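You operate a simulated robot arm through the tools that you are given. There is no shell and no other tool.

Carry out the task below with a simulated robot arm. There is one attempt and no reset: what you move stays moved.

Task
Crank the strip in the rolls through at 3.0, then rack it.
Fine: stand it in the rack's front slot; open the rolls to 5.0 afterwards.

Only the result counts: the job must be done as asked and must still hold three seconds after the hand-in. Knocking over, shifting, dropping, spilling or breaking anything else fails it.

Robot
A 6-joint arm with a two-finger gripper, fixed in place. Base frame: the origin is at the foot of the arm, x ahead of it, y to its left, z up; the work surface is at about z = 850. Units: mm, rad, N and s.
Its first joint turns from -2.897 to 2.897 rad. Payload 1.71 kg.
The tool frame sits at the grasp point between the pads (the TCP): z along the fingers, y along the line on which they close. The tips reach 20 mm beyond it. The gripper opens to 96 mm. The gripper's body begins 113 mm behind the TCP.
Orientation is that of the tool frame in the base frame, as a unit quaternion [w, x, y, z]. With the fingers straight down and closing along the base's y, the tool's x points along the base's -x, its y along +y and its z along -z.

Tools
- The arm moves only by the tool move_arm. Its argument "plan" is a list of rows, each an object of numbers (a shift or turn left out is 0, a gripper value left out holds the last): "wx", "wy", "wz": the turn, a rotation vector about the base's x, y, z in rad; "x", "y", "z": the shift along the base's x, y, z in mm; "grip": the gripper command, from -1 (shut) to 1 (fully open), values between in proportion. In form: [{"wx": .., "wy": .., "wz": .., "x": .., "y": .., "z": .., "grip": ..}, ...]. A call has 1 to 20 rows; each row shifts and turns the commanded pose from where the row before left it. Each row takes 0.2 s and may step no farther than 50 mm and 0.15 rad from the row before; otherwise, or with a gripper value out of range, the whole call is refused. Where a pose cannot be reached the arm comes as near as it can. A force on the tool above 50 N (or 10 N above the force at the start of the call, whichever is more), or a blocked arm, ends the call early, and 0.2 s more pass. Each finger travels about 45 mm/s and halts on what it meets, pressing with about 33 N; the grip force reading is that of the motor and also rises with nothing between the fingers. The clock runs only during rows and for 0.2 s after the last one: add rows that do not move to give the fingers time. It gives the time, the measured TCP pose, the force on the tool (base axes), the opening and the grip force at its end, in the units of the frame above (readings bear some noise), with the torque about the TCP (base axes, N m) and any sound that the robot's microphone picked up.
- Cameras (640 x 400 px; columns grow to the right, rows downward): "scene" is fixed at [234.1, -645.6, 1447.5]; the picture's right is [0.79, -0.62, 0.00], its down [-0.30, -0.38, -0.87] and it looks along [0.54, 0.69, -0.49] (base axes); focal length 374 px, centre (320, 200). "wrist" rides on the gripper at [66, 14, -145] in the tool frame; the picture's right is [-0.21, 0.98, 0.00], its down [-0.88, -0.19, -0.44] and it looks along [-0.43, -0.09, 0.90] (tool axes); focal length 275 px, centre (320, 200). There is no depth. A picture from a camera that has moved, and an enlarged one, comes with that camera's place and axes in the base frame and with its lens. The place of the scene camera against the robot may be out by one fixed shift of up to 18 mm in any direction.
- camera(camera): a new picture of that camera. It takes no simulated time.
- lift_body(by): slides the trunk up (or, below 0, down) by that many mm; the arm rides with it, the base frame stays. It gives what a move gives, with no picture.
- enlarge(camera, box): a new picture of the part [left, top, right, bottom] of that camera's present view, enlarged. It takes no simulated time.
- close_job(): hands the job in; it is judged then, once.

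Places have to be worked out from the pictures, the camera data and where the tool is seen. Open the gripper and draw the arm clear of the work before you hand the job in, unless the task says otherwise.

The tools are called after "Call:" by a JSON object that holds its "name" and its "arguments". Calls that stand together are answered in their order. move_arm: Moves the arm, as the interface text tells. Its arguments: {"type":"object","properties":{"plan":{"type":"array","items":{"type":"object","properties":{"wx":{"type":"number"},"wy":{"type":"number"},"wz":{"type":"number"},"x":{"type":"number"},"y":{"type":"number"},"z":{"type":"number"},"grip":{"type":"number"}}}}},"required":["plan"]} The other tools are called the same way: lift_body (by) slides the trunk up or down; camera (camera) takes a picture; enlarge (camera, box) takes an enlarged picture of a part of a camera's view; close_job () hands the job in.

At the start:

```text
time_s: 0.0
eef_pos: [562.1, -212.5, 1201.8]
orientation: [0.0, 0.0, 1.0, 0.0]
ft_force: [0.3, -0.6, -0.6]
wrist_torque: [0.01, -0.01, 0.01]
gripper_width: 96.0
finger_force: 0.0
trunk travel left (down, up): [-175.0, 215.0]
```

scene: 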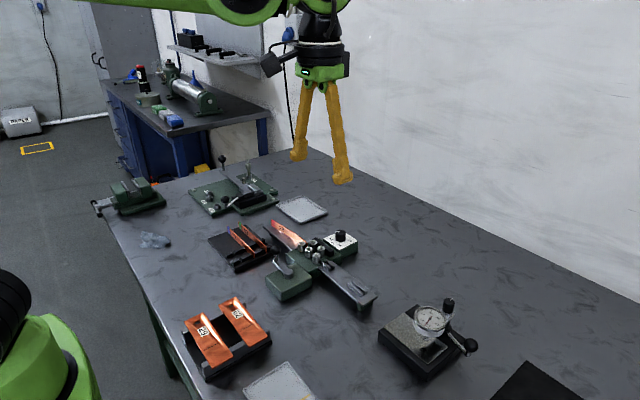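
wrist: 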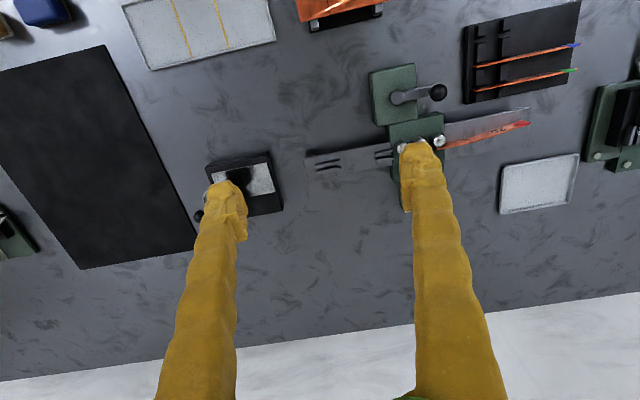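

I'll start by looking closer at the rolls, the rack and the dial before moving anything.

Call:
{"name": "enlarge", "arguments": {"camera": "scene", "box": [200, 200, 400, 325]}}

Call:
{"name": "enlarge", "arguments": {"camera": "wrist", "box": [290, 0, 610, 200]}}

Call:
{"name": "enlarge", "arguments": {"camera": "scene", "box": [300, 215, 380, 265]}}

Call:
{"name": "enlarge", "arguments": {"camera": "scene", "box": [170, 160, 330, 260]}}

```text
3.20 times, centred on (300, 262) of scene
camera zoom: at [234.1, -645.6, 1447.5], right [0.79, -0.62, 0.0], down [-0.3, -0.38, -0.87], along [0.54, 0.69, -0.49], focal length 1196 px, centre (384, 0)
```

zoom: 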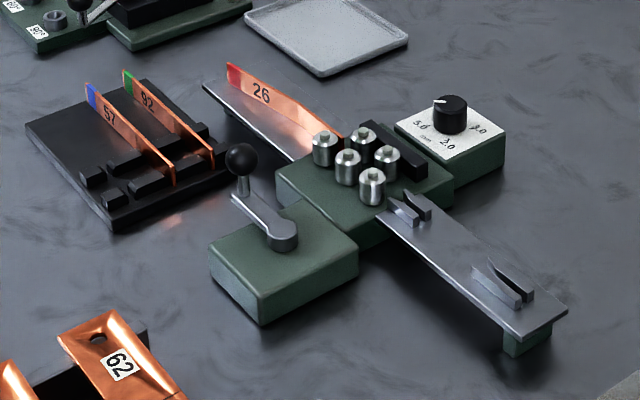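

```text
2.00 times, centred on (450, 100) of wrist
camera zoom: at [496.4, -198.2, 1348.8], right [0.21, 0.98, 0.0], down [0.88, -0.18, 0.44], along [0.43, -0.09, -0.9], focal length 551 px, centre (60, 400)
```

zoom: 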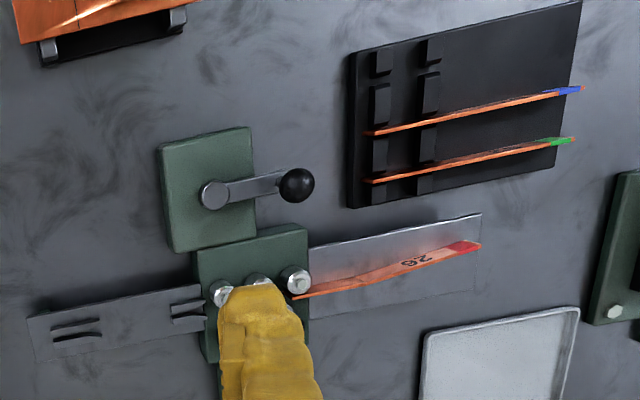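

```text
8.00 times, centred on (340, 240) of scene
camera zoom: at [234.1, -645.6, 1447.5], right [0.79, -0.62, 0.0], down [-0.3, -0.38, -0.87], along [0.54, 0.69, -0.49], focal length 2991 px, centre (160, -120)
```

zoom: 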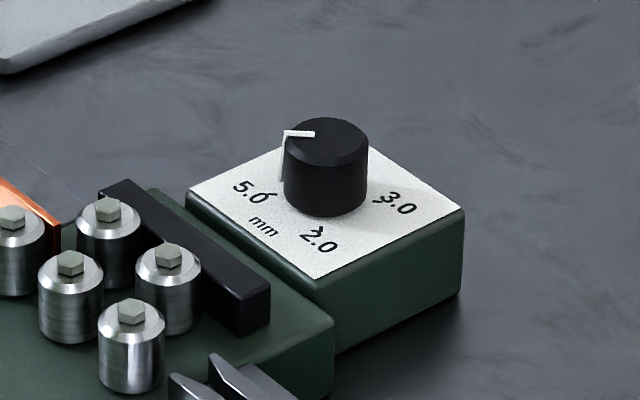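

```text
4.00 times, centred on (250, 210) of scene
camera zoom: at [234.1, -645.6, 1447.5], right [0.79, -0.62, 0.0], down [-0.3, -0.38, -0.87], along [0.54, 0.69, -0.49], focal length 1496 px, centre (600, 160)
```

zoom: 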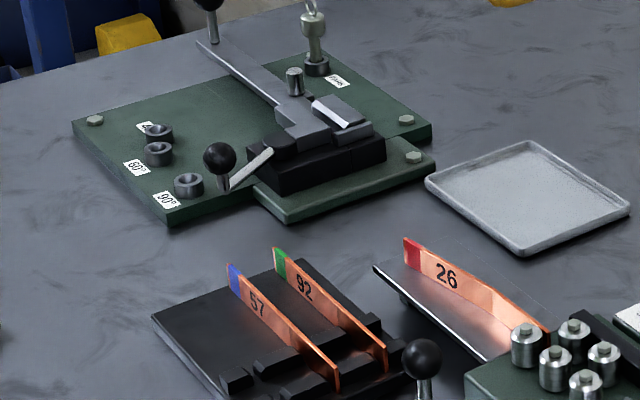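

The rolls station sits around (680, -60), with the crank nearest the base, a dial with 5.0/2.0/3.0 marks on the far side, and strip 26 on the +y infeed. I'll raise the view over the dial and rolls with the wrist camera.

Call:
{"name": "move_arm", "arguments": {"plan": [{"x": 30, "y": 22, "z": -15}, {"x": 30, "y": 22, "z": -15}, {"x": 30, "y": 22, "z": -15}, {"x": 30, "y": 22, "z": -15}, {"x": 30, "y": 22, "z": -15}, {"x": 30, "y": 22, "z": -15}, {"x": 34, "y": 26, "z": -15}, {}]}}

Call:
{"name": "camera", "arguments": {"camera": "wrist"}}

Call:
{"name": "camera", "arguments": {"camera": "scene"}}

```text
time_s: 1.8
eef_pos: [756.7, -53.7, 1103.7]
orientation: [0.007, -0.001, 1.0, 0.001]
ft_force: [0.7, 0.3, 0.5]
wrist_torque: [0.0, 0.06, 0.0]
gripper_width: 96.2
finger_force: 0.2
trunk travel left (down, up): [-175.0, 215.0]
```

```text
taken
camera wrist: at [689.9, -38.8, 1248.8], right [0.21, 0.98, 0.0], down [0.87, -0.18, 0.46], along [0.45, -0.09, -0.89], focal length 275 px, centre (320, 200)
```

wrist: 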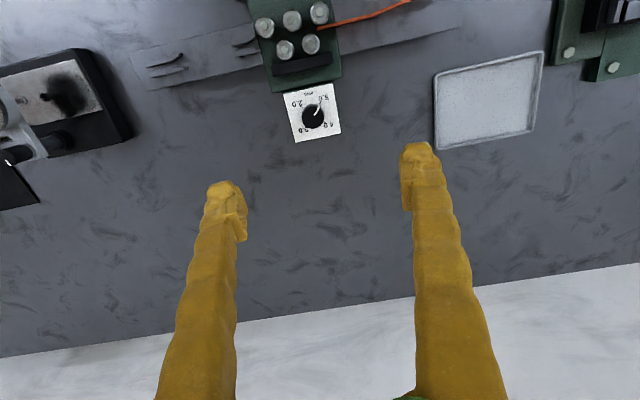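

```text
taken
```

scene: 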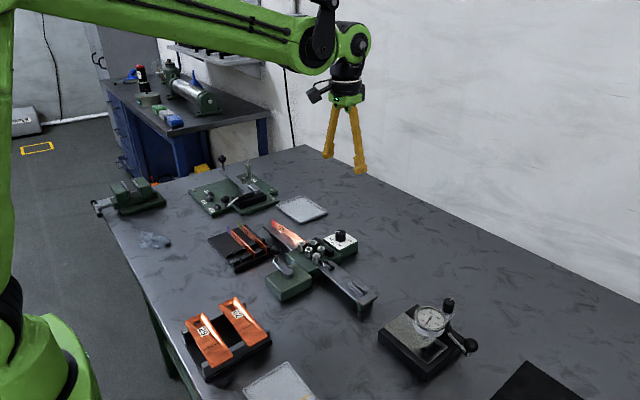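

The dial sits at about (313,117) in the wrist view. Enlarging it to read the pointer and marks.

Call:
{"name": "enlarge", "arguments": {"camera": "wrist", "box": [272, 80, 352, 130]}}

Call:
{"name": "enlarge", "arguments": {"camera": "wrist", "box": [272, 95, 352, 145]}}

Call:
{"name": "enlarge", "arguments": {"camera": "wrist", "box": [120, 0, 440, 150]}}

Call:
{"name": "move_arm", "arguments": {"plan": [{}]}}

```text
8.00 times, centred on (312, 105) of wrist
camera zoom: at [689.9, -38.8, 1248.8], right [0.21, 0.98, 0.0], down [0.87, -0.18, 0.46], along [0.45, -0.09, -0.89], focal length 2202 px, centre (384, 960)
```

zoom: 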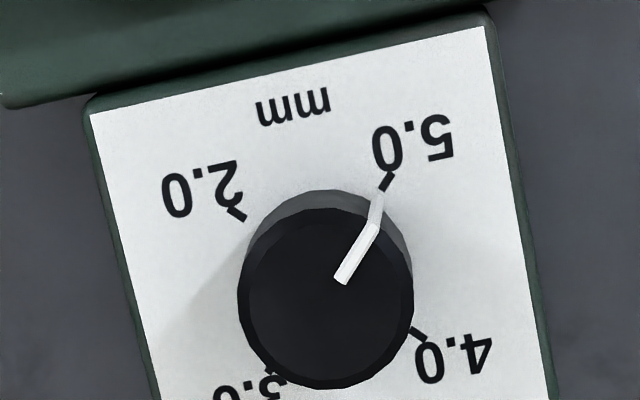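

```text
8.00 times, centred on (312, 120) of wrist
camera zoom: at [689.9, -38.8, 1248.8], right [0.21, 0.98, 0.0], down [0.87, -0.18, 0.46], along [0.45, -0.09, -0.89], focal length 2202 px, centre (384, 840)
```

zoom: 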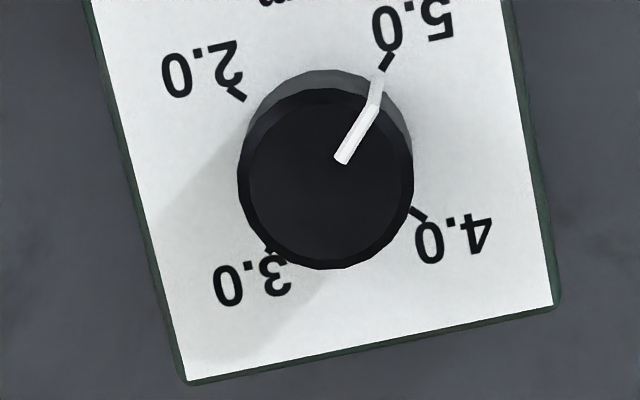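

```text
2.00 times, centred on (280, 75) of wrist
camera zoom: at [689.9, -38.8, 1248.8], right [0.21, 0.98, 0.0], down [0.87, -0.18, 0.46], along [0.45, -0.09, -0.89], focal length 551 px, centre (400, 450)
```

zoom: 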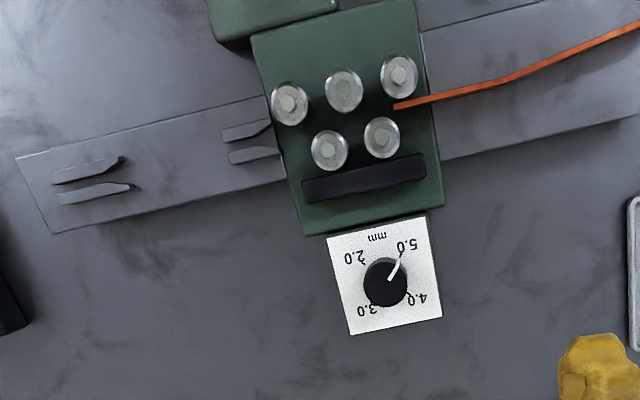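

```text
time_s: 2.2
eef_pos: [758.0, -53.8, 1102.8]
orientation: [0.007, 0.0, 1.0, 0.0]
ft_force: [-0.1, 0.6, 0.1]
wrist_torque: [0.0, -0.04, 0.02]
gripper_width: 96.2
finger_force: 0.0
trunk travel left (down, up): [-175.0, 215.0]
```

The pointer is on 5.0 (toward -x,+y); 3.0 is diagonally opposite, reached clockwise (from above) via 4.0. The dial knob is near (752, -60) and everything looks square to the base axes. Next I look at the crank and rack from above.

Call:
{"name": "move_arm", "arguments": {"plan": [{"x": -35, "y": 18, "z": 0}, {"x": -35, "y": 18, "z": 0}, {"x": -35, "y": 18, "z": 0}, {"x": -35, "y": 18, "z": 0}, {"x": -35, "y": 18, "z": 0}, {}, {}]}}

Call:
{"name": "camera", "arguments": {"camera": "wrist"}}

Call:
{"name": "enlarge", "arguments": {"camera": "wrist", "box": [300, 0, 620, 200]}}

Call:
{"name": "enlarge", "arguments": {"camera": "wrist", "box": [80, 0, 400, 200]}}

```text
time_s: 3.8
eef_pos: [583.6, 36.5, 1106.4]
orientation: [0.007, 0.0, 1.0, 0.0]
ft_force: [-0.3, -0.9, -0.1]
wrist_torque: [0.01, 0.02, 0.01]
gripper_width: 96.1
finger_force: 0.1
trunk travel left (down, up): [-175.0, 215.0]
```

```text
taken
camera wrist: at [517.2, 51.0, 1250.6], right [0.21, 0.98, 0.0], down [0.87, -0.18, 0.46], along [0.45, -0.09, -0.89], focal length 275 px, centre (320, 200)
```

wrist: 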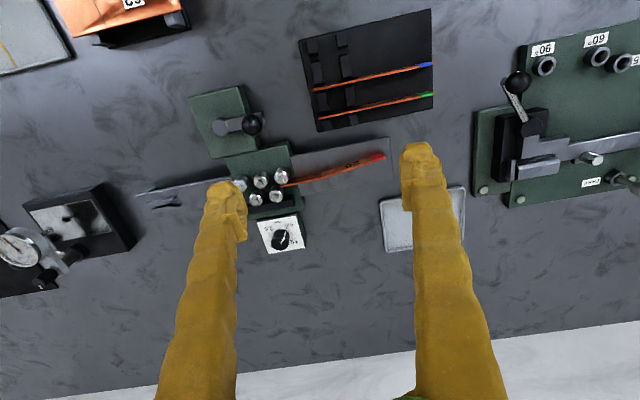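

```text
2.00 times, centred on (460, 100) of wrist
camera zoom: at [517.2, 51.0, 1250.6], right [0.21, 0.98, 0.0], down [0.87, -0.18, 0.46], along [0.45, -0.09, -0.89], focal length 551 px, centre (40, 400)
```

zoom: 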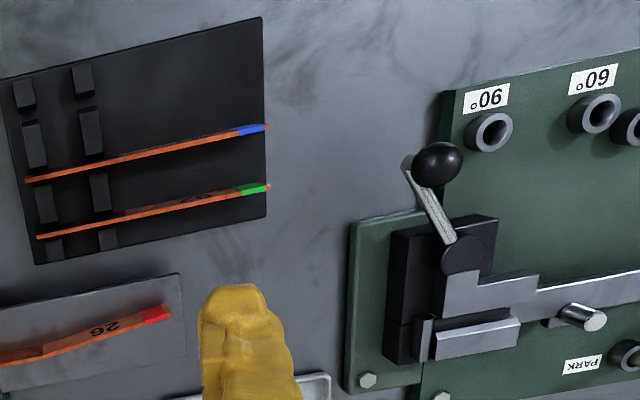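

```text
2.00 times, centred on (240, 100) of wrist
camera zoom: at [517.2, 51.0, 1250.6], right [0.21, 0.98, 0.0], down [0.87, -0.18, 0.46], along [0.45, -0.09, -0.89], focal length 551 px, centre (480, 400)
```

zoom: 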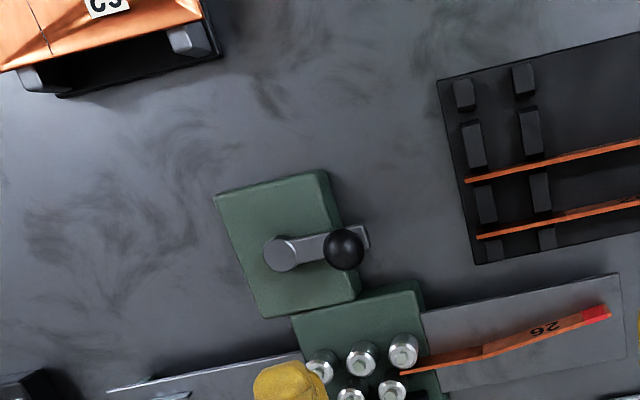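

The rack has three slots; two hold strips (blue 57, green 92) and the one nearest the base is empty, so that should be the front slot. I'm enlarging the rack, the crank and the strip for precise pixel readings.

Call:
{"name": "enlarge", "arguments": {"camera": "wrist", "box": [295, 0, 445, 94]}}

Call:
{"name": "enlarge", "arguments": {"camera": "wrist", "box": [295, 40, 445, 134]}}

Call:
{"name": "enlarge", "arguments": {"camera": "wrist", "box": [180, 75, 300, 150]}}

Call:
{"name": "enlarge", "arguments": {"camera": "wrist", "box": [220, 140, 400, 252]}}

```text
4.26 times, centred on (370, 47) of wrist
camera zoom: at [517.2, 51.0, 1250.6], right [0.21, 0.98, 0.0], down [0.87, -0.18, 0.46], along [0.45, -0.09, -0.89], focal length 1171 px, centre (107, 851)
```

zoom: 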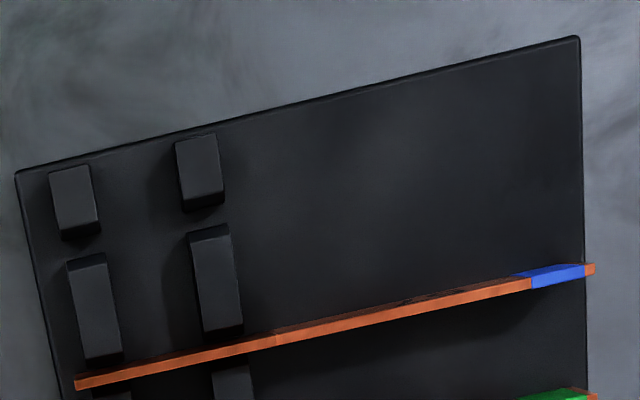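

```text
4.26 times, centred on (370, 87) of wrist
camera zoom: at [517.2, 51.0, 1250.6], right [0.21, 0.98, 0.0], down [0.87, -0.18, 0.46], along [0.45, -0.09, -0.89], focal length 1171 px, centre (107, 681)
```

zoom: 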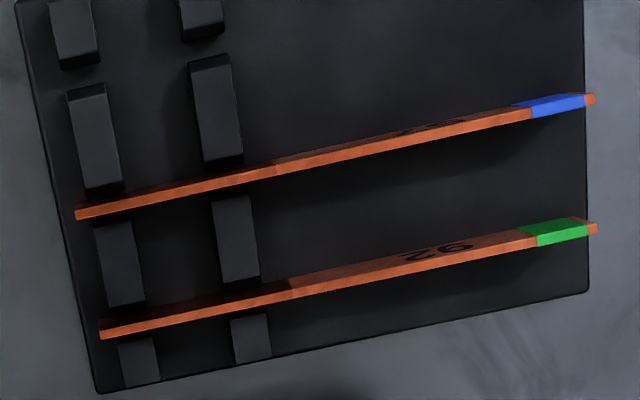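

```text
5.33 times, centred on (240, 112) of wrist
camera zoom: at [517.2, 51.0, 1250.6], right [0.21, 0.98, 0.0], down [0.87, -0.18, 0.46], along [0.45, -0.09, -0.89], focal length 1468 px, centre (747, 667)
```

zoom: 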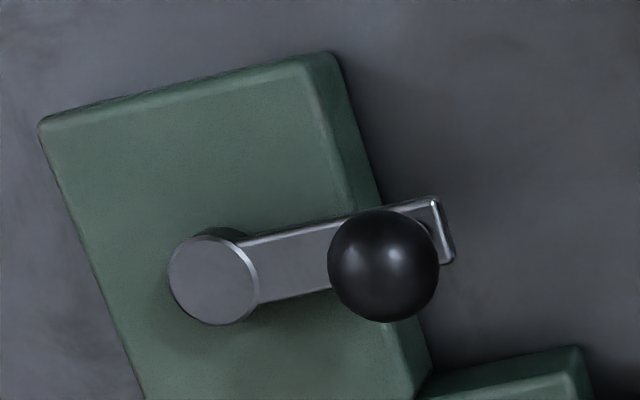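

```text
3.56 times, centred on (310, 196) of wrist
camera zoom: at [517.2, 51.0, 1250.6], right [0.21, 0.98, 0.0], down [0.87, -0.18, 0.46], along [0.45, -0.09, -0.89], focal length 979 px, centre (356, 214)
```

zoom: 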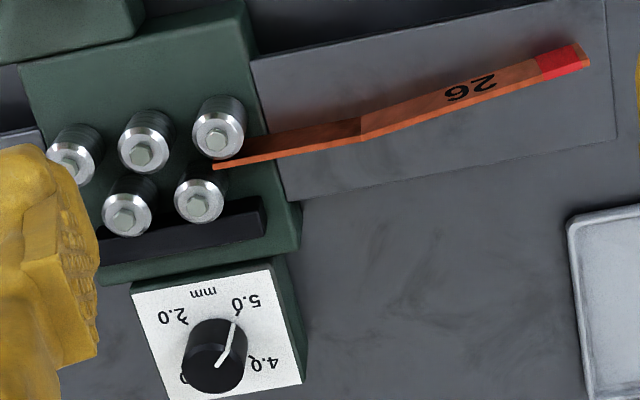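

Triangulating the two wrist views puts the dial knob's centre near (751, -61), its top at z≈900 and the plate at z≈883. I'll move above it while yawing +90° and narrowing the fingers, so a single grasp can turn clockwise 180°.

Call:
{"name": "move_arm", "arguments": {"plan": [{"x": 15.2, "y": -8.9, "z": -9.6, "wz": 0.1428, "wy": 0.014, "grip": 0.15}, {"x": 15.2, "y": -8.9, "z": -9.6, "wz": 0.1428}, {"x": 15.2, "y": -8.9, "z": -9.6, "wz": 0.1428}, {"x": 15.2, "y": -8.9, "z": -9.6, "wz": 0.1428}, {"x": 15.2, "y": -8.9, "z": -9.6, "wz": 0.1428}, {"x": 15.2, "y": -8.9, "z": -9.6, "wz": 0.1428}, {"x": 15.2, "y": -8.9, "z": -9.6, "wz": 0.1428}, {"x": 15.2, "y": -8.9, "z": -9.6, "wz": 0.1428}, {"x": 15.2, "y": -8.9, "z": -9.6, "wz": 0.1428}, {"x": 15.2, "y": -8.9, "z": -9.6, "wz": 0.1428}, {"x": 15.2, "y": -8.9, "z": -9.6, "wz": 0.1428}, {}, {}]}}

Call:
{"name": "camera", "arguments": {"camera": "wrist"}}

Call:
{"name": "camera", "arguments": {"camera": "scene"}}

```text
time_s: 6.6
eef_pos: [748.9, -61.5, 999.5]
orientation: [0.0, 0.708, -0.706, -0.001]
ft_force: [-0.3, -0.3, 0.9]
wrist_torque: [-0.03, -0.03, 0.0]
gripper_width: 55.1
finger_force: 0.0
trunk travel left (down, up): [-175.0, 215.0]
```

```text
taken
camera wrist: at [737.1, -127.2, 1145.3], right [-0.98, 0.2, 0.0], down [0.18, 0.88, 0.45], along [0.09, 0.44, -0.9], focal length 275 px, centre (320, 200)
```

wrist: 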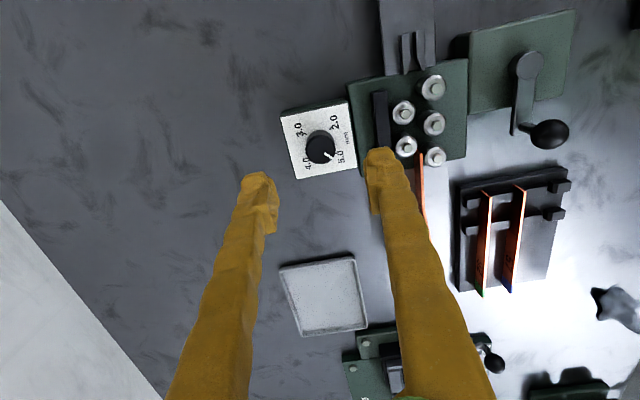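

```text
taken
```

scene: 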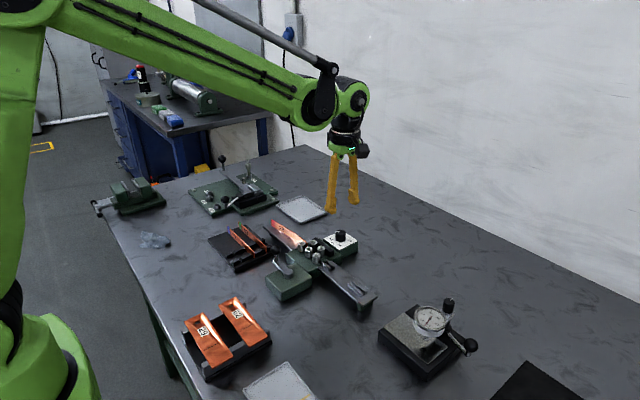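

The pose was reached well. I'm checking the knob's centre from this new angle before descending.

Call:
{"name": "enlarge", "arguments": {"camera": "wrist", "box": [270, 95, 366, 155]}}

Call:
{"name": "enlarge", "arguments": {"camera": "wrist", "box": [260, 120, 372, 190]}}

```text
6.67 times, centred on (318, 125) of wrist
camera zoom: at [737.1, -127.2, 1145.3], right [-0.98, 0.2, 0.0], down [0.18, 0.88, 0.45], along [0.09, 0.44, -0.9], focal length 1835 px, centre (333, 700)
```

zoom: 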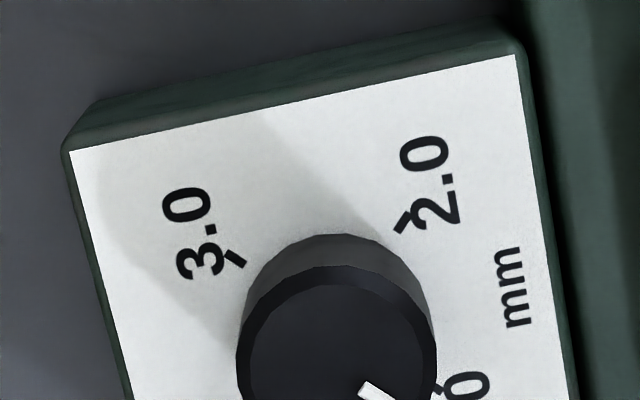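

```text
5.71 times, centred on (316, 155) of wrist
camera zoom: at [737.1, -127.2, 1145.3], right [-0.98, 0.2, 0.0], down [0.18, 0.88, 0.45], along [0.09, 0.44, -0.9], focal length 1573 px, centre (343, 457)
```

zoom: 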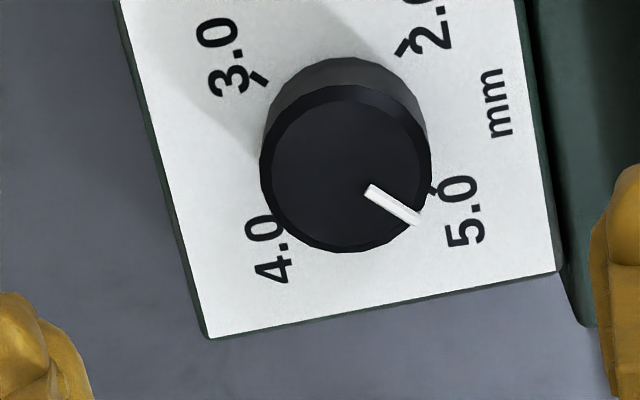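

The four dial ticks average to a centre of about (751, -60). I'm descending in steps to TCP z≈910, which puts the tips around 890, just above the plate.

Call:
{"name": "move_arm", "arguments": {"plan": [{"x": 1.0, "y": 0.8, "z": -20}, {"x": 1.0, "y": 0.7, "z": -20}, {"z": -20}, {"z": -15}, {"z": -8}, {}, {}]}}

Call:
{"name": "camera", "arguments": {"camera": "wrist"}}

Call:
{"name": "enlarge", "arguments": {"camera": "scene", "box": [290, 190, 390, 252]}}

```text
time_s: 8.2
eef_pos: [751.9, -58.9, 916.3]
orientation: [0.0, -0.707, 0.707, 0.001]
ft_force: [-0.1, 0.7, -0.9]
wrist_torque: [-0.03, -0.04, 0.03]
gripper_width: 55.2
finger_force: 0.1
trunk travel left (down, up): [-175.0, 215.0]
```

```text
taken
camera wrist: at [738.4, -124.9, 1062.2], right [-0.98, 0.21, 0.0], down [0.18, 0.88, 0.45], along [0.09, 0.44, -0.9], focal length 275 px, centre (320, 200)
```

wrist: 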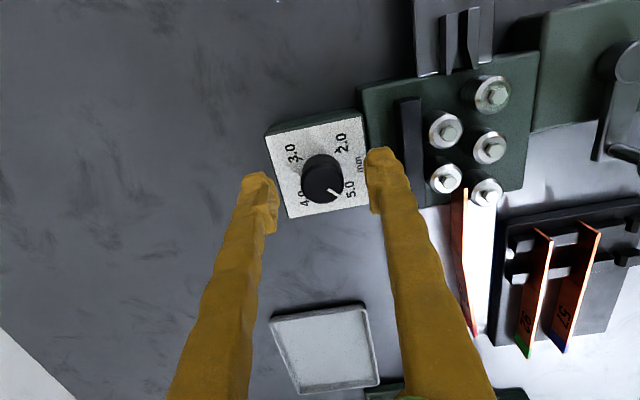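

```text
6.40 times, centred on (340, 221) of scene
camera zoom: at [234.1, -645.6, 1447.5], right [0.79, -0.62, 0.0], down [-0.3, -0.38, -0.87], along [0.54, 0.69, -0.49], focal length 2393 px, centre (192, 66)
```

zoom: 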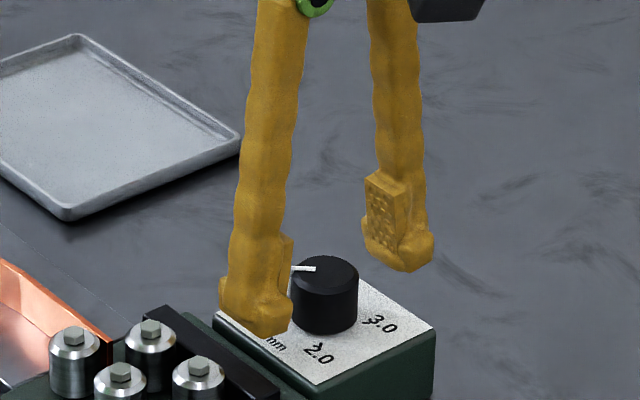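

The fingers straddle the knob evenly, with the tips at about 896. I'll go 7 mm lower and close on it.

Call:
{"name": "move_arm", "arguments": {"plan": [{"z": -7, "x": -0.8, "y": -0.8}, {}, {"grip": -1}, {}, {}, {}]}}

Call:
{"name": "enlarge", "arguments": {"camera": "scene", "box": [290, 190, 390, 252]}}

```text
time_s: 9.6
eef_pos: [750.3, -60.6, 908.8]
orientation: [0.0, -0.707, 0.707, 0.0]
ft_force: [-18.2, 0.3, -9.5]
wrist_torque: [-0.03, 0.22, 0.02]
gripper_width: 25.9
finger_force: 35.5
trunk travel left (down, up): [-175.0, 215.0]
```

```text
6.40 times, centred on (340, 221) of scene
camera zoom: at [234.1, -645.6, 1447.5], right [0.79, -0.62, 0.0], down [-0.3, -0.38, -0.87], along [0.54, 0.69, -0.49], focal length 2393 px, centre (192, 66)
```

zoom: 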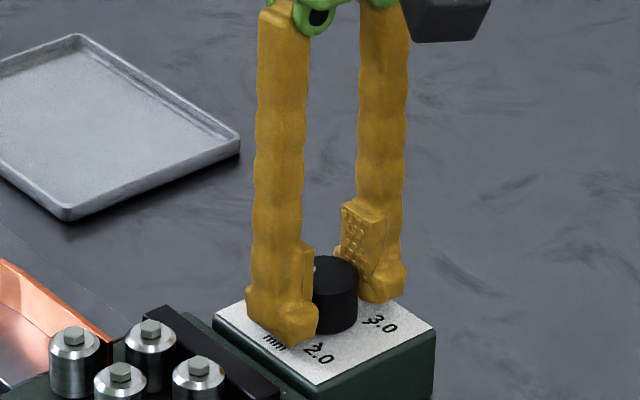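

The grip is on at 25.9 mm, with an 18 N side load toward -x, so I'm about a millimetre too far out in x. I'll ease that off and check the force before turning.

Call:
{"name": "move_arm", "arguments": {"plan": [{"x": -1.0, "z": 0.5}, {}]}}

```text
time_s: 10.2
eef_pos: [751.3, -60.3, 909.8]
orientation: [0.0, 0.707, -0.707, -0.001]
ft_force: [-16.5, 4.7, -24.3]
wrist_torque: [0.07, 0.13, 0.01]
gripper_width: 25.8
finger_force: 35.7
trunk travel left (down, up): [-175.0, 215.0]
```

There is still load in x and now -z as well, which suggests about 15 N/mm. I'll shift -1.2 in x and -1.5 in z to unload it.

Call:
{"name": "move_arm", "arguments": {"plan": [{"x": -1.2, "z": -1.5}, {}]}}

```text
time_s: 10.8
eef_pos: [750.5, -60.5, 909.0]
orientation: [0.0, -0.707, 0.707, 0.001]
ft_force: [11.1, 5.5, 12.1]
wrist_torque: [0.25, -0.16, -0.03]
gripper_width: 25.6
finger_force: 35.0
trunk travel left (down, up): [-175.0, 215.0]
```

Loads are now small. I'll turn clockwise 90° first and check the pointer.

Call:
{"name": "move_arm", "arguments": {"plan": [{"x": -0.4, "z": -0.5, "wz": -0.05}, {"wz": -0.1}, {"wz": -0.1421}, {"wz": -0.1421}, {"wz": -0.1421}, {"wz": -0.1421}, {"wz": -0.1421}, {"wz": -0.1421}, {"wz": -0.1421}, {"wz": -0.1421}, {"wz": -0.1421}, {"wz": -0.1421}, {}]}}

Call:
{"name": "enlarge", "arguments": {"camera": "scene", "box": [290, 190, 390, 252]}}

Call:
{"name": "enlarge", "arguments": {"camera": "wrist", "box": [240, 100, 400, 200]}}

```text
time_s: 13.6
eef_pos: [748.1, -60.4, 907.6]
orientation: [-0.001, -0.001, 1.0, 0.0]
ft_force: [2.2, 18.7, -10.3]
wrist_torque: [0.24, -0.01, 0.0]
gripper_width: 25.8
finger_force: 35.3
trunk travel left (down, up): [-175.0, 215.0]
```

```text
6.40 times, centred on (340, 221) of scene
camera zoom: at [234.1, -645.6, 1447.5], right [0.79, -0.62, 0.0], down [-0.3, -0.38, -0.87], along [0.54, 0.69, -0.49], focal length 2393 px, centre (192, 66)
```

zoom: 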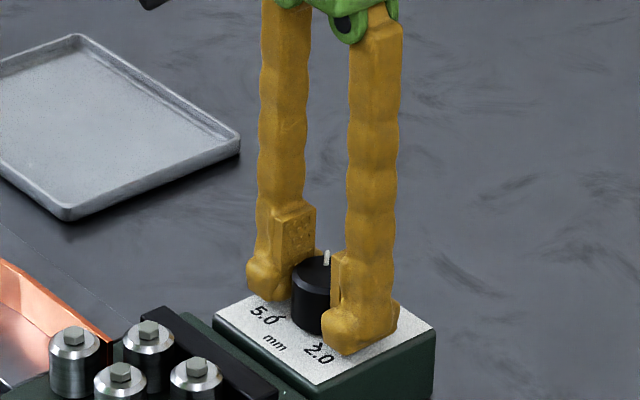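

```text
4.00 times, centred on (320, 150) of wrist
camera zoom: at [683.2, -45.9, 1053.6], right [0.21, 0.98, 0.0], down [0.88, -0.19, 0.44], along [0.43, -0.09, -0.9], focal length 1101 px, centre (320, 400)
```

zoom: 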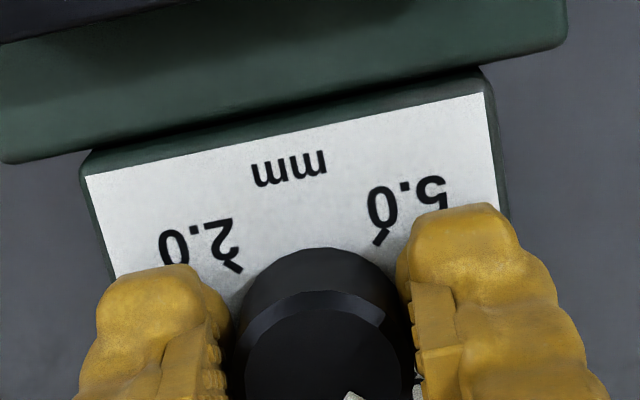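

The knob followed the gripper: the pointer is now toward 4.0 (+x,+y). I'm easing the side load and turning another 90° clockwise.

Call:
{"name": "move_arm", "arguments": {"plan": [{"y": 0.8, "z": -0.5, "wz": -0.05}, {"wz": -0.1}, {"wz": -0.1421}, {"wz": -0.1421}, {"wz": -0.1421}, {"wz": -0.1421}, {"wz": -0.1421}, {"wz": -0.1421}, {"wz": -0.1421}, {"wz": -0.1421}, {"wz": -0.1421}, {"wz": -0.1421}, {}]}}

Call:
{"name": "enlarge", "arguments": {"camera": "scene", "box": [290, 190, 390, 252]}}

Call:
{"name": "enlarge", "arguments": {"camera": "wrist", "box": [240, 100, 400, 200]}}

```text
time_s: 16.4
eef_pos: [750.2, -59.8, 907.2]
orientation: [0.002, 0.707, 0.707, -0.001]
ft_force: [31.6, 7.4, 19.4]
wrist_torque: [-0.22, -0.54, 0.0]
gripper_width: 25.5
finger_force: 34.9
trunk travel left (down, up): [-175.0, 215.0]
```

```text
6.40 times, centred on (340, 221) of scene
camera zoom: at [234.1, -645.6, 1447.5], right [0.79, -0.62, 0.0], down [-0.3, -0.38, -0.87], along [0.54, 0.69, -0.49], focal length 2393 px, centre (192, 66)
```

zoom: 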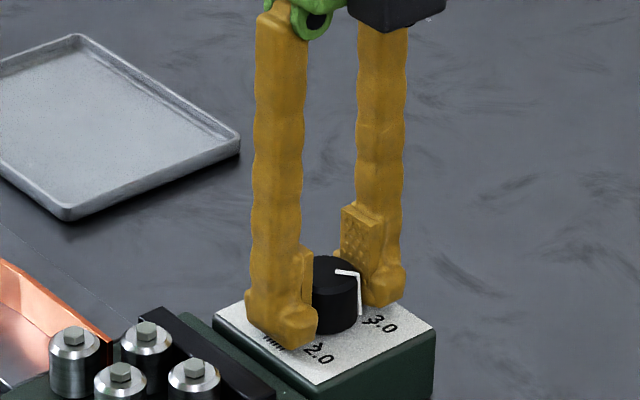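

```text
4.00 times, centred on (320, 150) of wrist
camera zoom: at [763.9, 5.8, 1053.6], right [0.98, -0.21, 0.0], down [-0.19, -0.88, 0.45], along [-0.09, -0.44, -0.89], focal length 1101 px, centre (320, 400)
```

zoom: 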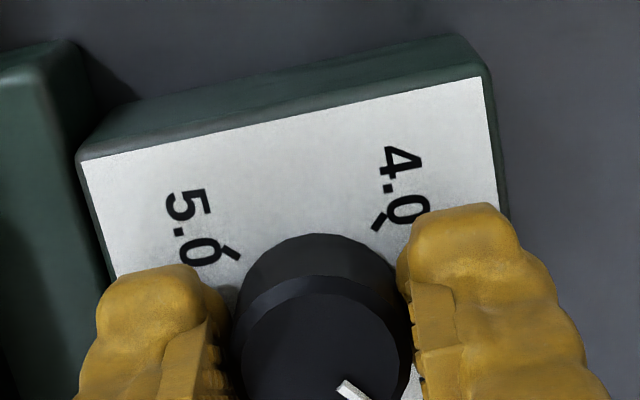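

The pointer now aims at 3.0. I'll unload the side force, open to about 50 mm, lift away and look from above.

Call:
{"name": "move_arm", "arguments": {"plan": [{"x": 1.4, "z": 0.8}, {}, {"grip": 0.05}, {}, {}, {"z": 15}, {"z": 30}, {"z": 40}, {}]}}

Call:
{"name": "enlarge", "arguments": {"camera": "scene", "box": [290, 190, 390, 252]}}

Call:
{"name": "enlarge", "arguments": {"camera": "wrist", "box": [240, 100, 400, 200]}}

```text
time_s: 18.4
eef_pos: [751.4, -62.4, 992.4]
orientation: [0.001, 0.708, 0.707, -0.002]
ft_force: [-0.7, -0.6, 0.2]
wrist_torque: [0.03, -0.02, -0.01]
gripper_width: 50.3
finger_force: 0.1
trunk travel left (down, up): [-175.0, 215.0]
```

```text
6.40 times, centred on (340, 221) of scene
camera zoom: at [234.1, -645.6, 1447.5], right [0.79, -0.62, 0.0], down [-0.3, -0.38, -0.87], along [0.54, 0.69, -0.49], focal length 2393 px, centre (192, 66)
```

zoom: 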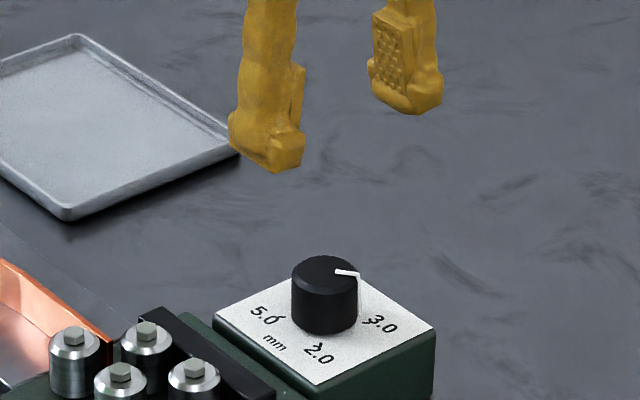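

```text
4.00 times, centred on (320, 150) of wrist
camera zoom: at [764.5, 3.0, 1139.2], right [0.98, -0.21, 0.0], down [-0.18, -0.88, 0.45], along [-0.09, -0.44, -0.9], focal length 1101 px, centre (320, 400)
```

zoom: 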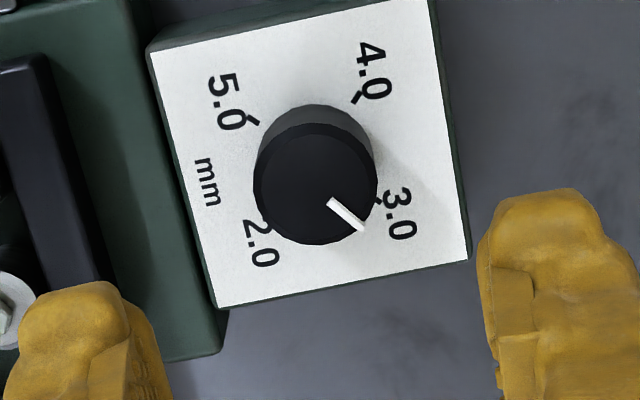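

Zooming in to judge the pointer against the 3.0 tick precisely.

Call:
{"name": "enlarge", "arguments": {"camera": "wrist", "box": [288, 115, 368, 165]}}

Call:
{"name": "enlarge", "arguments": {"camera": "scene", "box": [325, 222, 365, 247]}}

```text
8.00 times, centred on (328, 140) of wrist
camera zoom: at [764.5, 3.0, 1139.2], right [0.98, -0.21, 0.0], down [-0.18, -0.88, 0.45], along [-0.09, -0.44, -0.9], focal length 2202 px, centre (256, 680)
```

zoom: 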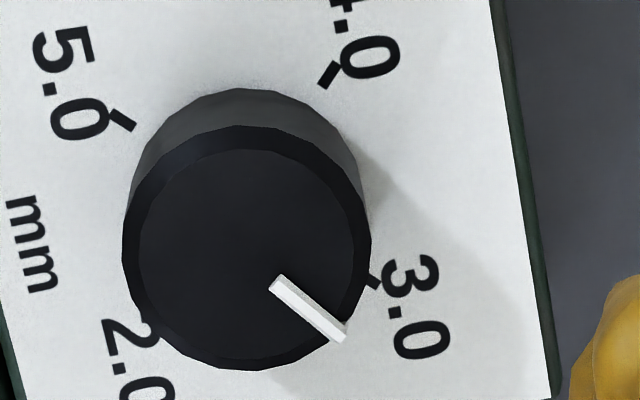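

```text
16.00 times, centred on (345, 234) of scene
camera zoom: at [234.1, -645.6, 1447.5], right [0.79, -0.62, 0.0], down [-0.3, -0.38, -0.87], along [0.54, 0.69, -0.49], focal length 5982 px, centre (-80, -352)
```

zoom: 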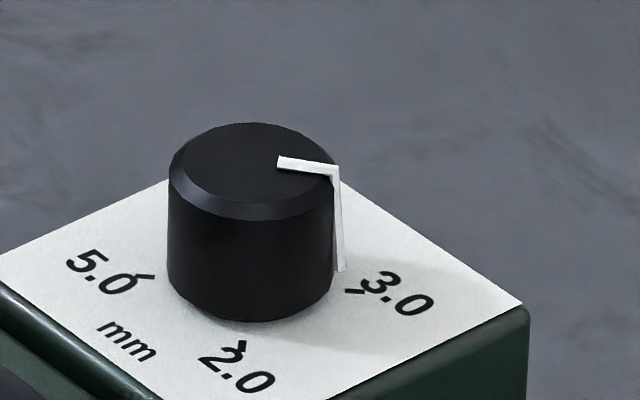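

The pointer reads about -53° where the 3.0 tick is at -45°, so I overshot by roughly 8° clockwise (≈2.9 mm). I'll regrasp at the same spot and check whether closing alone shifts it.

Call:
{"name": "move_arm", "arguments": {"plan": [{"x": -0.5, "y": 1.2, "z": -30}, {"y": 1.0, "z": -30}, {"z": -16}, {"z": -7}, {}, {"grip": -1}, {}, {}, {}]}}

Call:
{"name": "enlarge", "arguments": {"camera": "scene", "box": [325, 222, 365, 247]}}

Call:
{"name": "enlarge", "arguments": {"camera": "wrist", "box": [280, 160, 376, 220]}}

```text
time_s: 20.4
eef_pos: [750.2, -58.5, 910.5]
orientation: [0.0, 0.707, 0.707, -0.001]
ft_force: [10.5, -0.5, 2.1]
wrist_torque: [-0.02, -0.14, -0.04]
gripper_width: 26.0
finger_force: 34.9
trunk travel left (down, up): [-175.0, 215.0]
```

```text
16.00 times, centred on (345, 234) of scene
camera zoom: at [234.1, -645.6, 1447.5], right [0.79, -0.62, 0.0], down [-0.3, -0.38, -0.87], along [0.54, 0.69, -0.49], focal length 5982 px, centre (-80, -352)
```

zoom: 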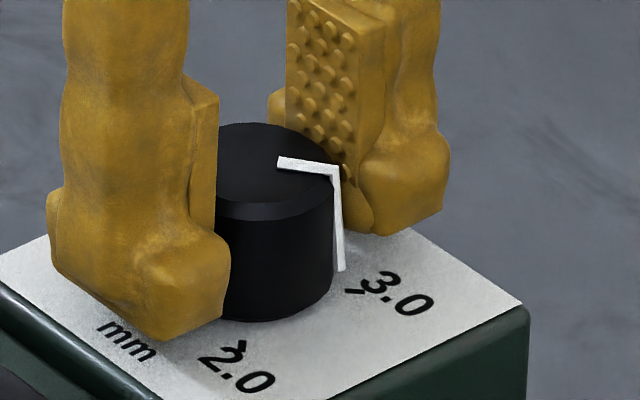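

```text
6.67 times, centred on (328, 190) of wrist
camera zoom: at [764.0, 7.0, 1056.2], right [0.98, -0.21, 0.0], down [-0.18, -0.88, 0.45], along [-0.09, -0.44, -0.9], focal length 1835 px, centre (267, 267)
```

zoom: 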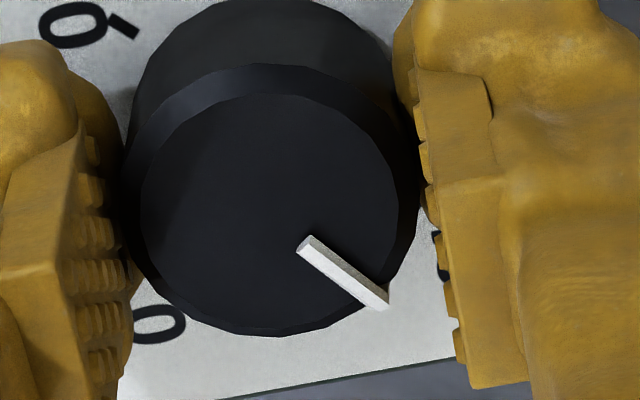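

Closing did not move it; the line reads about -50° to -52°. I'll turn back +0.11 rad and re-measure while still holding.

Call:
{"name": "move_arm", "arguments": {"plan": [{"wz": 0.055}, {"wz": 0.055}, {}]}}

Call:
{"name": "enlarge", "arguments": {"camera": "scene", "box": [325, 222, 365, 247]}}

Call:
{"name": "enlarge", "arguments": {"camera": "wrist", "box": [280, 160, 376, 220]}}

```text
time_s: 21.2
eef_pos: [750.1, -59.9, 910.0]
orientation: [0.002, 0.667, 0.745, 0.0]
ft_force: [16.0, -2.3, 10.2]
wrist_torque: [-0.07, -0.22, 0.05]
gripper_width: 25.7
finger_force: 34.6
trunk travel left (down, up): [-175.0, 215.0]
```

```text
16.00 times, centred on (345, 234) of scene
camera zoom: at [234.1, -645.6, 1447.5], right [0.79, -0.62, 0.0], down [-0.3, -0.38, -0.87], along [0.54, 0.69, -0.49], focal length 5982 px, centre (-80, -352)
```

zoom: 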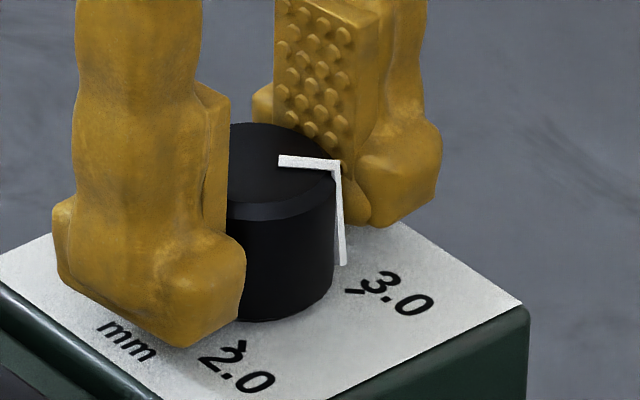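

```text
6.67 times, centred on (328, 190) of wrist
camera zoom: at [756.6, 8.1, 1056.2], right [1.0, -0.1, 0.0], down [-0.09, -0.89, 0.45], along [-0.04, -0.44, -0.9], focal length 1835 px, centre (267, 267)
```

zoom: 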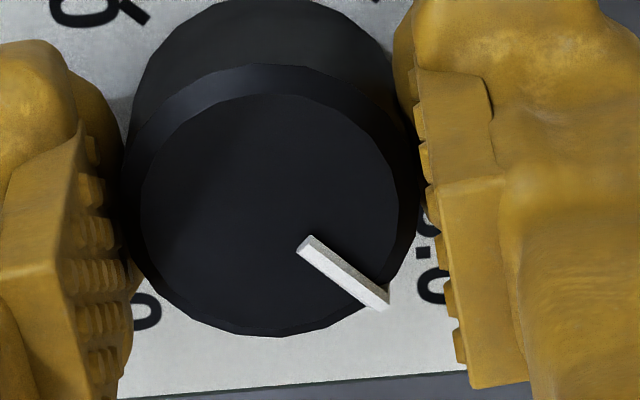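

The line's slope in the scene view now looks close to the -45° expected. I'll zoom harder for an accurate reading.

Call:
{"name": "enlarge", "arguments": {"camera": "scene", "box": [338, 229, 354, 239]}}

Call:
{"name": "enlarge", "arguments": {"camera": "wrist", "box": [318, 190, 350, 210]}}

```text
16.00 times, centred on (346, 234) of scene
camera zoom: at [234.1, -645.6, 1447.5], right [0.79, -0.62, 0.0], down [-0.3, -0.38, -0.87], along [0.54, 0.69, -0.49], focal length 5982 px, centre (-96, -344)
```

zoom: 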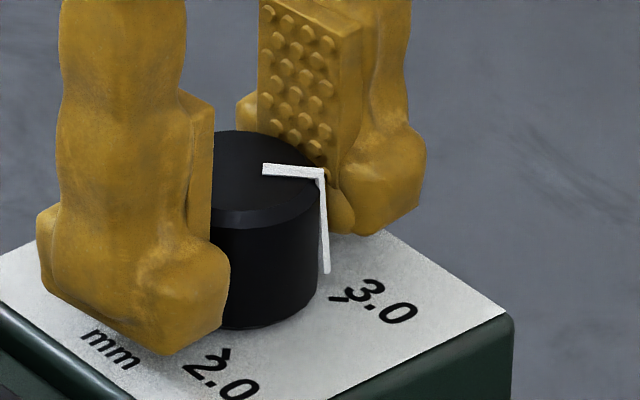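

```text
16.00 times, centred on (334, 200) of wrist
camera zoom: at [756.6, 8.1, 1056.2], right [1.0, -0.1, 0.0], down [-0.09, -0.89, 0.45], along [-0.04, -0.44, -0.9], focal length 4404 px, centre (96, 200)
```

zoom: 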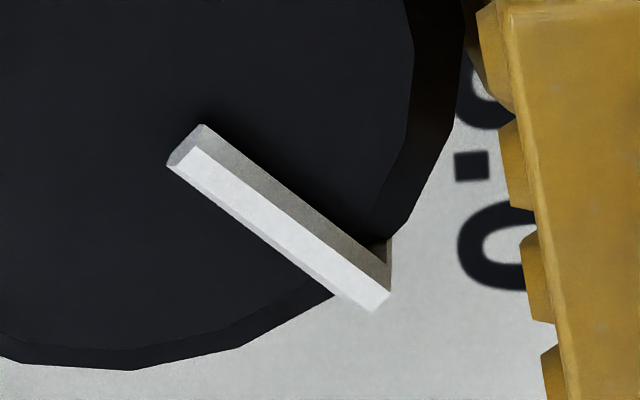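

The raised pointer bar measures about -43.5°, within a degree or two of the 3.0 tick. I'm releasing, lifting straight up, and re-checking the dial.

Call:
{"name": "move_arm", "arguments": {"plan": [{"x": 0.6, "z": 0.4}, {"grip": 0.05}, {}, {}, {"z": 15}, {"z": 30}, {"z": 40}, {}]}}

Call:
{"name": "enlarge", "arguments": {"camera": "wrist", "box": [312, 135, 344, 155]}}

Call:
{"name": "enlarge", "arguments": {"camera": "wrist", "box": [280, 105, 376, 165]}}

```text
time_s: 23.0
eef_pos: [750.3, -57.7, 995.5]
orientation: [0.001, 0.667, 0.745, -0.001]
ft_force: [-0.5, -0.3, 0.3]
wrist_torque: [0.0, -0.03, 0.02]
gripper_width: 50.2
finger_force: 0.0
trunk travel left (down, up): [-175.0, 215.0]
```

```text
16.00 times, centred on (328, 145) of wrist
camera zoom: at [757.1, 9.1, 1142.2], right [1.0, -0.1, 0.0], down [-0.09, -0.89, 0.45], along [-0.04, -0.44, -0.9], focal length 4404 px, centre (192, 1080)
```

zoom: 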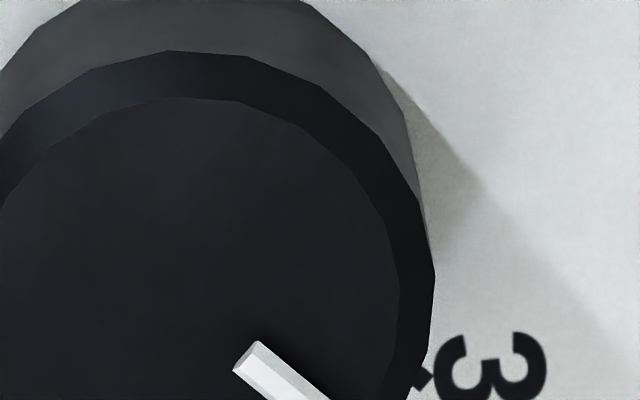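

```text
6.67 times, centred on (328, 135) of wrist
camera zoom: at [757.1, 9.1, 1142.2], right [1.0, -0.1, 0.0], down [-0.09, -0.89, 0.45], along [-0.04, -0.44, -0.9], focal length 1835 px, centre (267, 633)
```

zoom: 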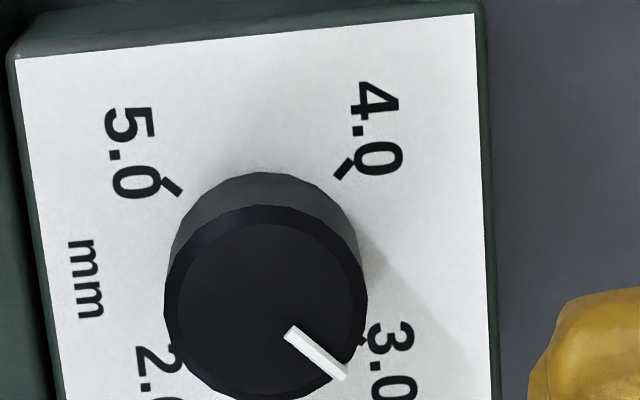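

Dial now reads 3.0 (pointer about -44.5°). Next I'll travel at height to above the crank ball, estimated at (567.5, -40, 927) with the pivot at (566.7, -90.5), and return to yaw 0.

Call:
{"name": "move_arm", "arguments": {"plan": [{"x": -16.6, "y": 1.6, "z": 2, "wz": 0.13275}, {"x": -16.6, "y": 1.6, "z": 2, "wz": 0.13275}, {"x": -16.6, "y": 1.6, "z": 1, "wz": 0.13275}, {"x": -16.6, "y": 1.6, "wz": 0.13275}, {"x": -16.6, "y": 1.6, "wz": 0.13275}, {"x": -16.6, "y": 1.6, "wz": 0.13275}, {"x": -16.6, "y": 1.6, "wz": 0.13275}, {"x": -16.6, "y": 1.6, "wz": 0.13275}, {"x": -16.6, "y": 1.6, "wz": 0.13275}, {"x": -16.6, "y": 1.6, "wz": 0.13275}, {"x": -16.6, "y": 1.6, "wz": 0.13275}, {}, {}]}}

Call:
{"name": "camera", "arguments": {"camera": "wrist"}}

Call:
{"name": "enlarge", "arguments": {"camera": "scene", "box": [230, 170, 390, 270]}}

```text
time_s: 25.8
eef_pos: [567.3, -39.8, 1001.2]
orientation: [0.0, 0.0, 1.0, -0.001]
ft_force: [1.3, -0.8, 0.1]
wrist_torque: [0.01, 0.01, -0.02]
gripper_width: 50.4
finger_force: 0.1
trunk travel left (down, up): [-175.0, 215.0]
```

```text
taken
camera wrist: at [502.1, -27.0, 1147.7], right [0.2, 0.98, 0.0], down [0.88, -0.18, 0.44], along [0.44, -0.09, -0.9], focal length 275 px, centre (320, 200)
```

wrist: 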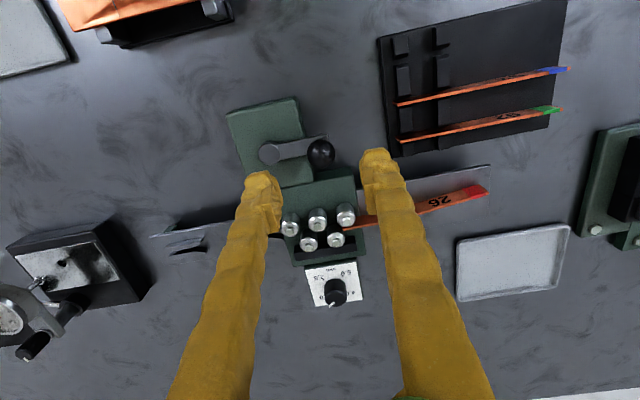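

```text
4.00 times, centred on (310, 220) of scene
camera zoom: at [234.1, -645.6, 1447.5], right [0.79, -0.62, 0.0], down [-0.3, -0.38, -0.87], along [0.54, 0.69, -0.49], focal length 1496 px, centre (360, 120)
```

zoom: 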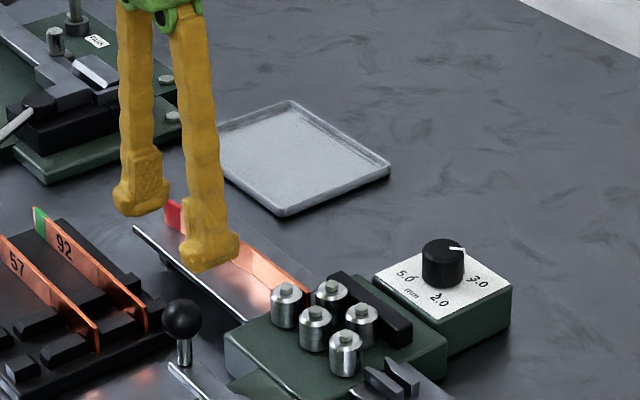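

Measuring the ball and pivot again from this closer, nearly overhead view.

Call:
{"name": "enlarge", "arguments": {"camera": "wrist", "box": [240, 105, 352, 175]}}

Call:
{"name": "enlarge", "arguments": {"camera": "wrist", "box": [272, 150, 512, 300]}}

```text
5.71 times, centred on (296, 140) of wrist
camera zoom: at [502.1, -27.0, 1147.7], right [0.2, 0.98, 0.0], down [0.88, -0.18, 0.44], along [0.44, -0.09, -0.9], focal length 1573 px, centre (457, 543)
```

zoom: 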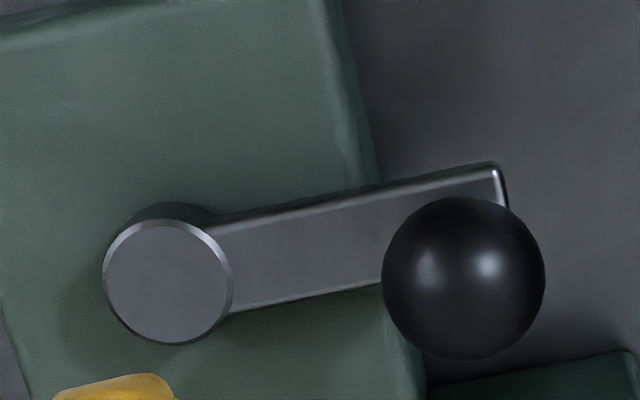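

```text
2.67 times, centred on (392, 225) of wrist
camera zoom: at [502.1, -27.0, 1147.7], right [0.2, 0.98, 0.0], down [0.88, -0.18, 0.44], along [0.44, -0.09, -0.9], focal length 734 px, centre (128, 133)
```

zoom: 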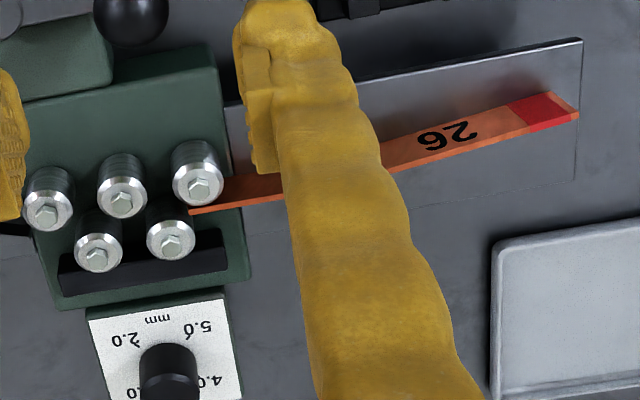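

Ball centre confirmed at about (567, -40) with z≈927; the crank arm is ~50 mm long. I'm descending over the ball and closing.

Call:
{"name": "move_arm", "arguments": {"plan": [{"z": -25}, {"z": -25}, {"z": -15}, {"z": -6}, {}, {"grip": -1}, {}, {}, {}]}}

Call:
{"name": "enlarge", "arguments": {"camera": "scene", "box": [230, 205, 350, 280]}}

Call:
{"name": "camera", "arguments": {"camera": "wrist"}}

```text
time_s: 27.8
eef_pos: [566.1, -40.1, 929.6]
orientation: [0.0, -0.001, 1.0, 0.0]
ft_force: [-0.1, -1.1, -2.9]
wrist_torque: [-0.01, -0.09, -0.02]
gripper_width: 19.6
finger_force: 35.0
trunk travel left (down, up): [-175.0, 215.0]
```

```text
5.33 times, centred on (290, 242) of scene
camera zoom: at [234.1, -645.6, 1447.5], right [0.79, -0.62, 0.0], down [-0.3, -0.38, -0.87], along [0.54, 0.69, -0.49], focal length 1994 px, centre (480, -27)
```

zoom: 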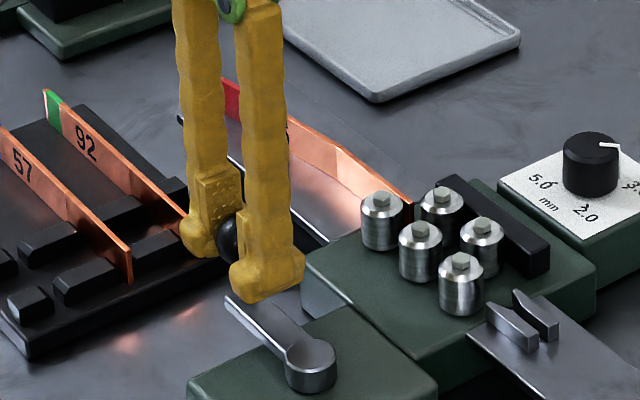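

```text
taken
camera wrist: at [502.0, -26.0, 1075.6], right [0.2, 0.98, 0.0], down [0.88, -0.18, 0.44], along [0.44, -0.09, -0.9], focal length 275 px, centre (320, 200)
```

wrist: 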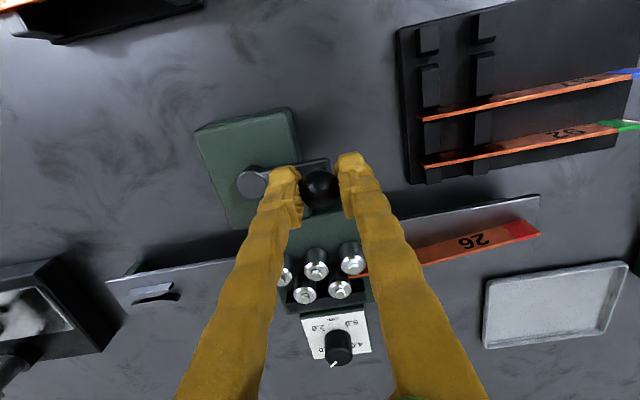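

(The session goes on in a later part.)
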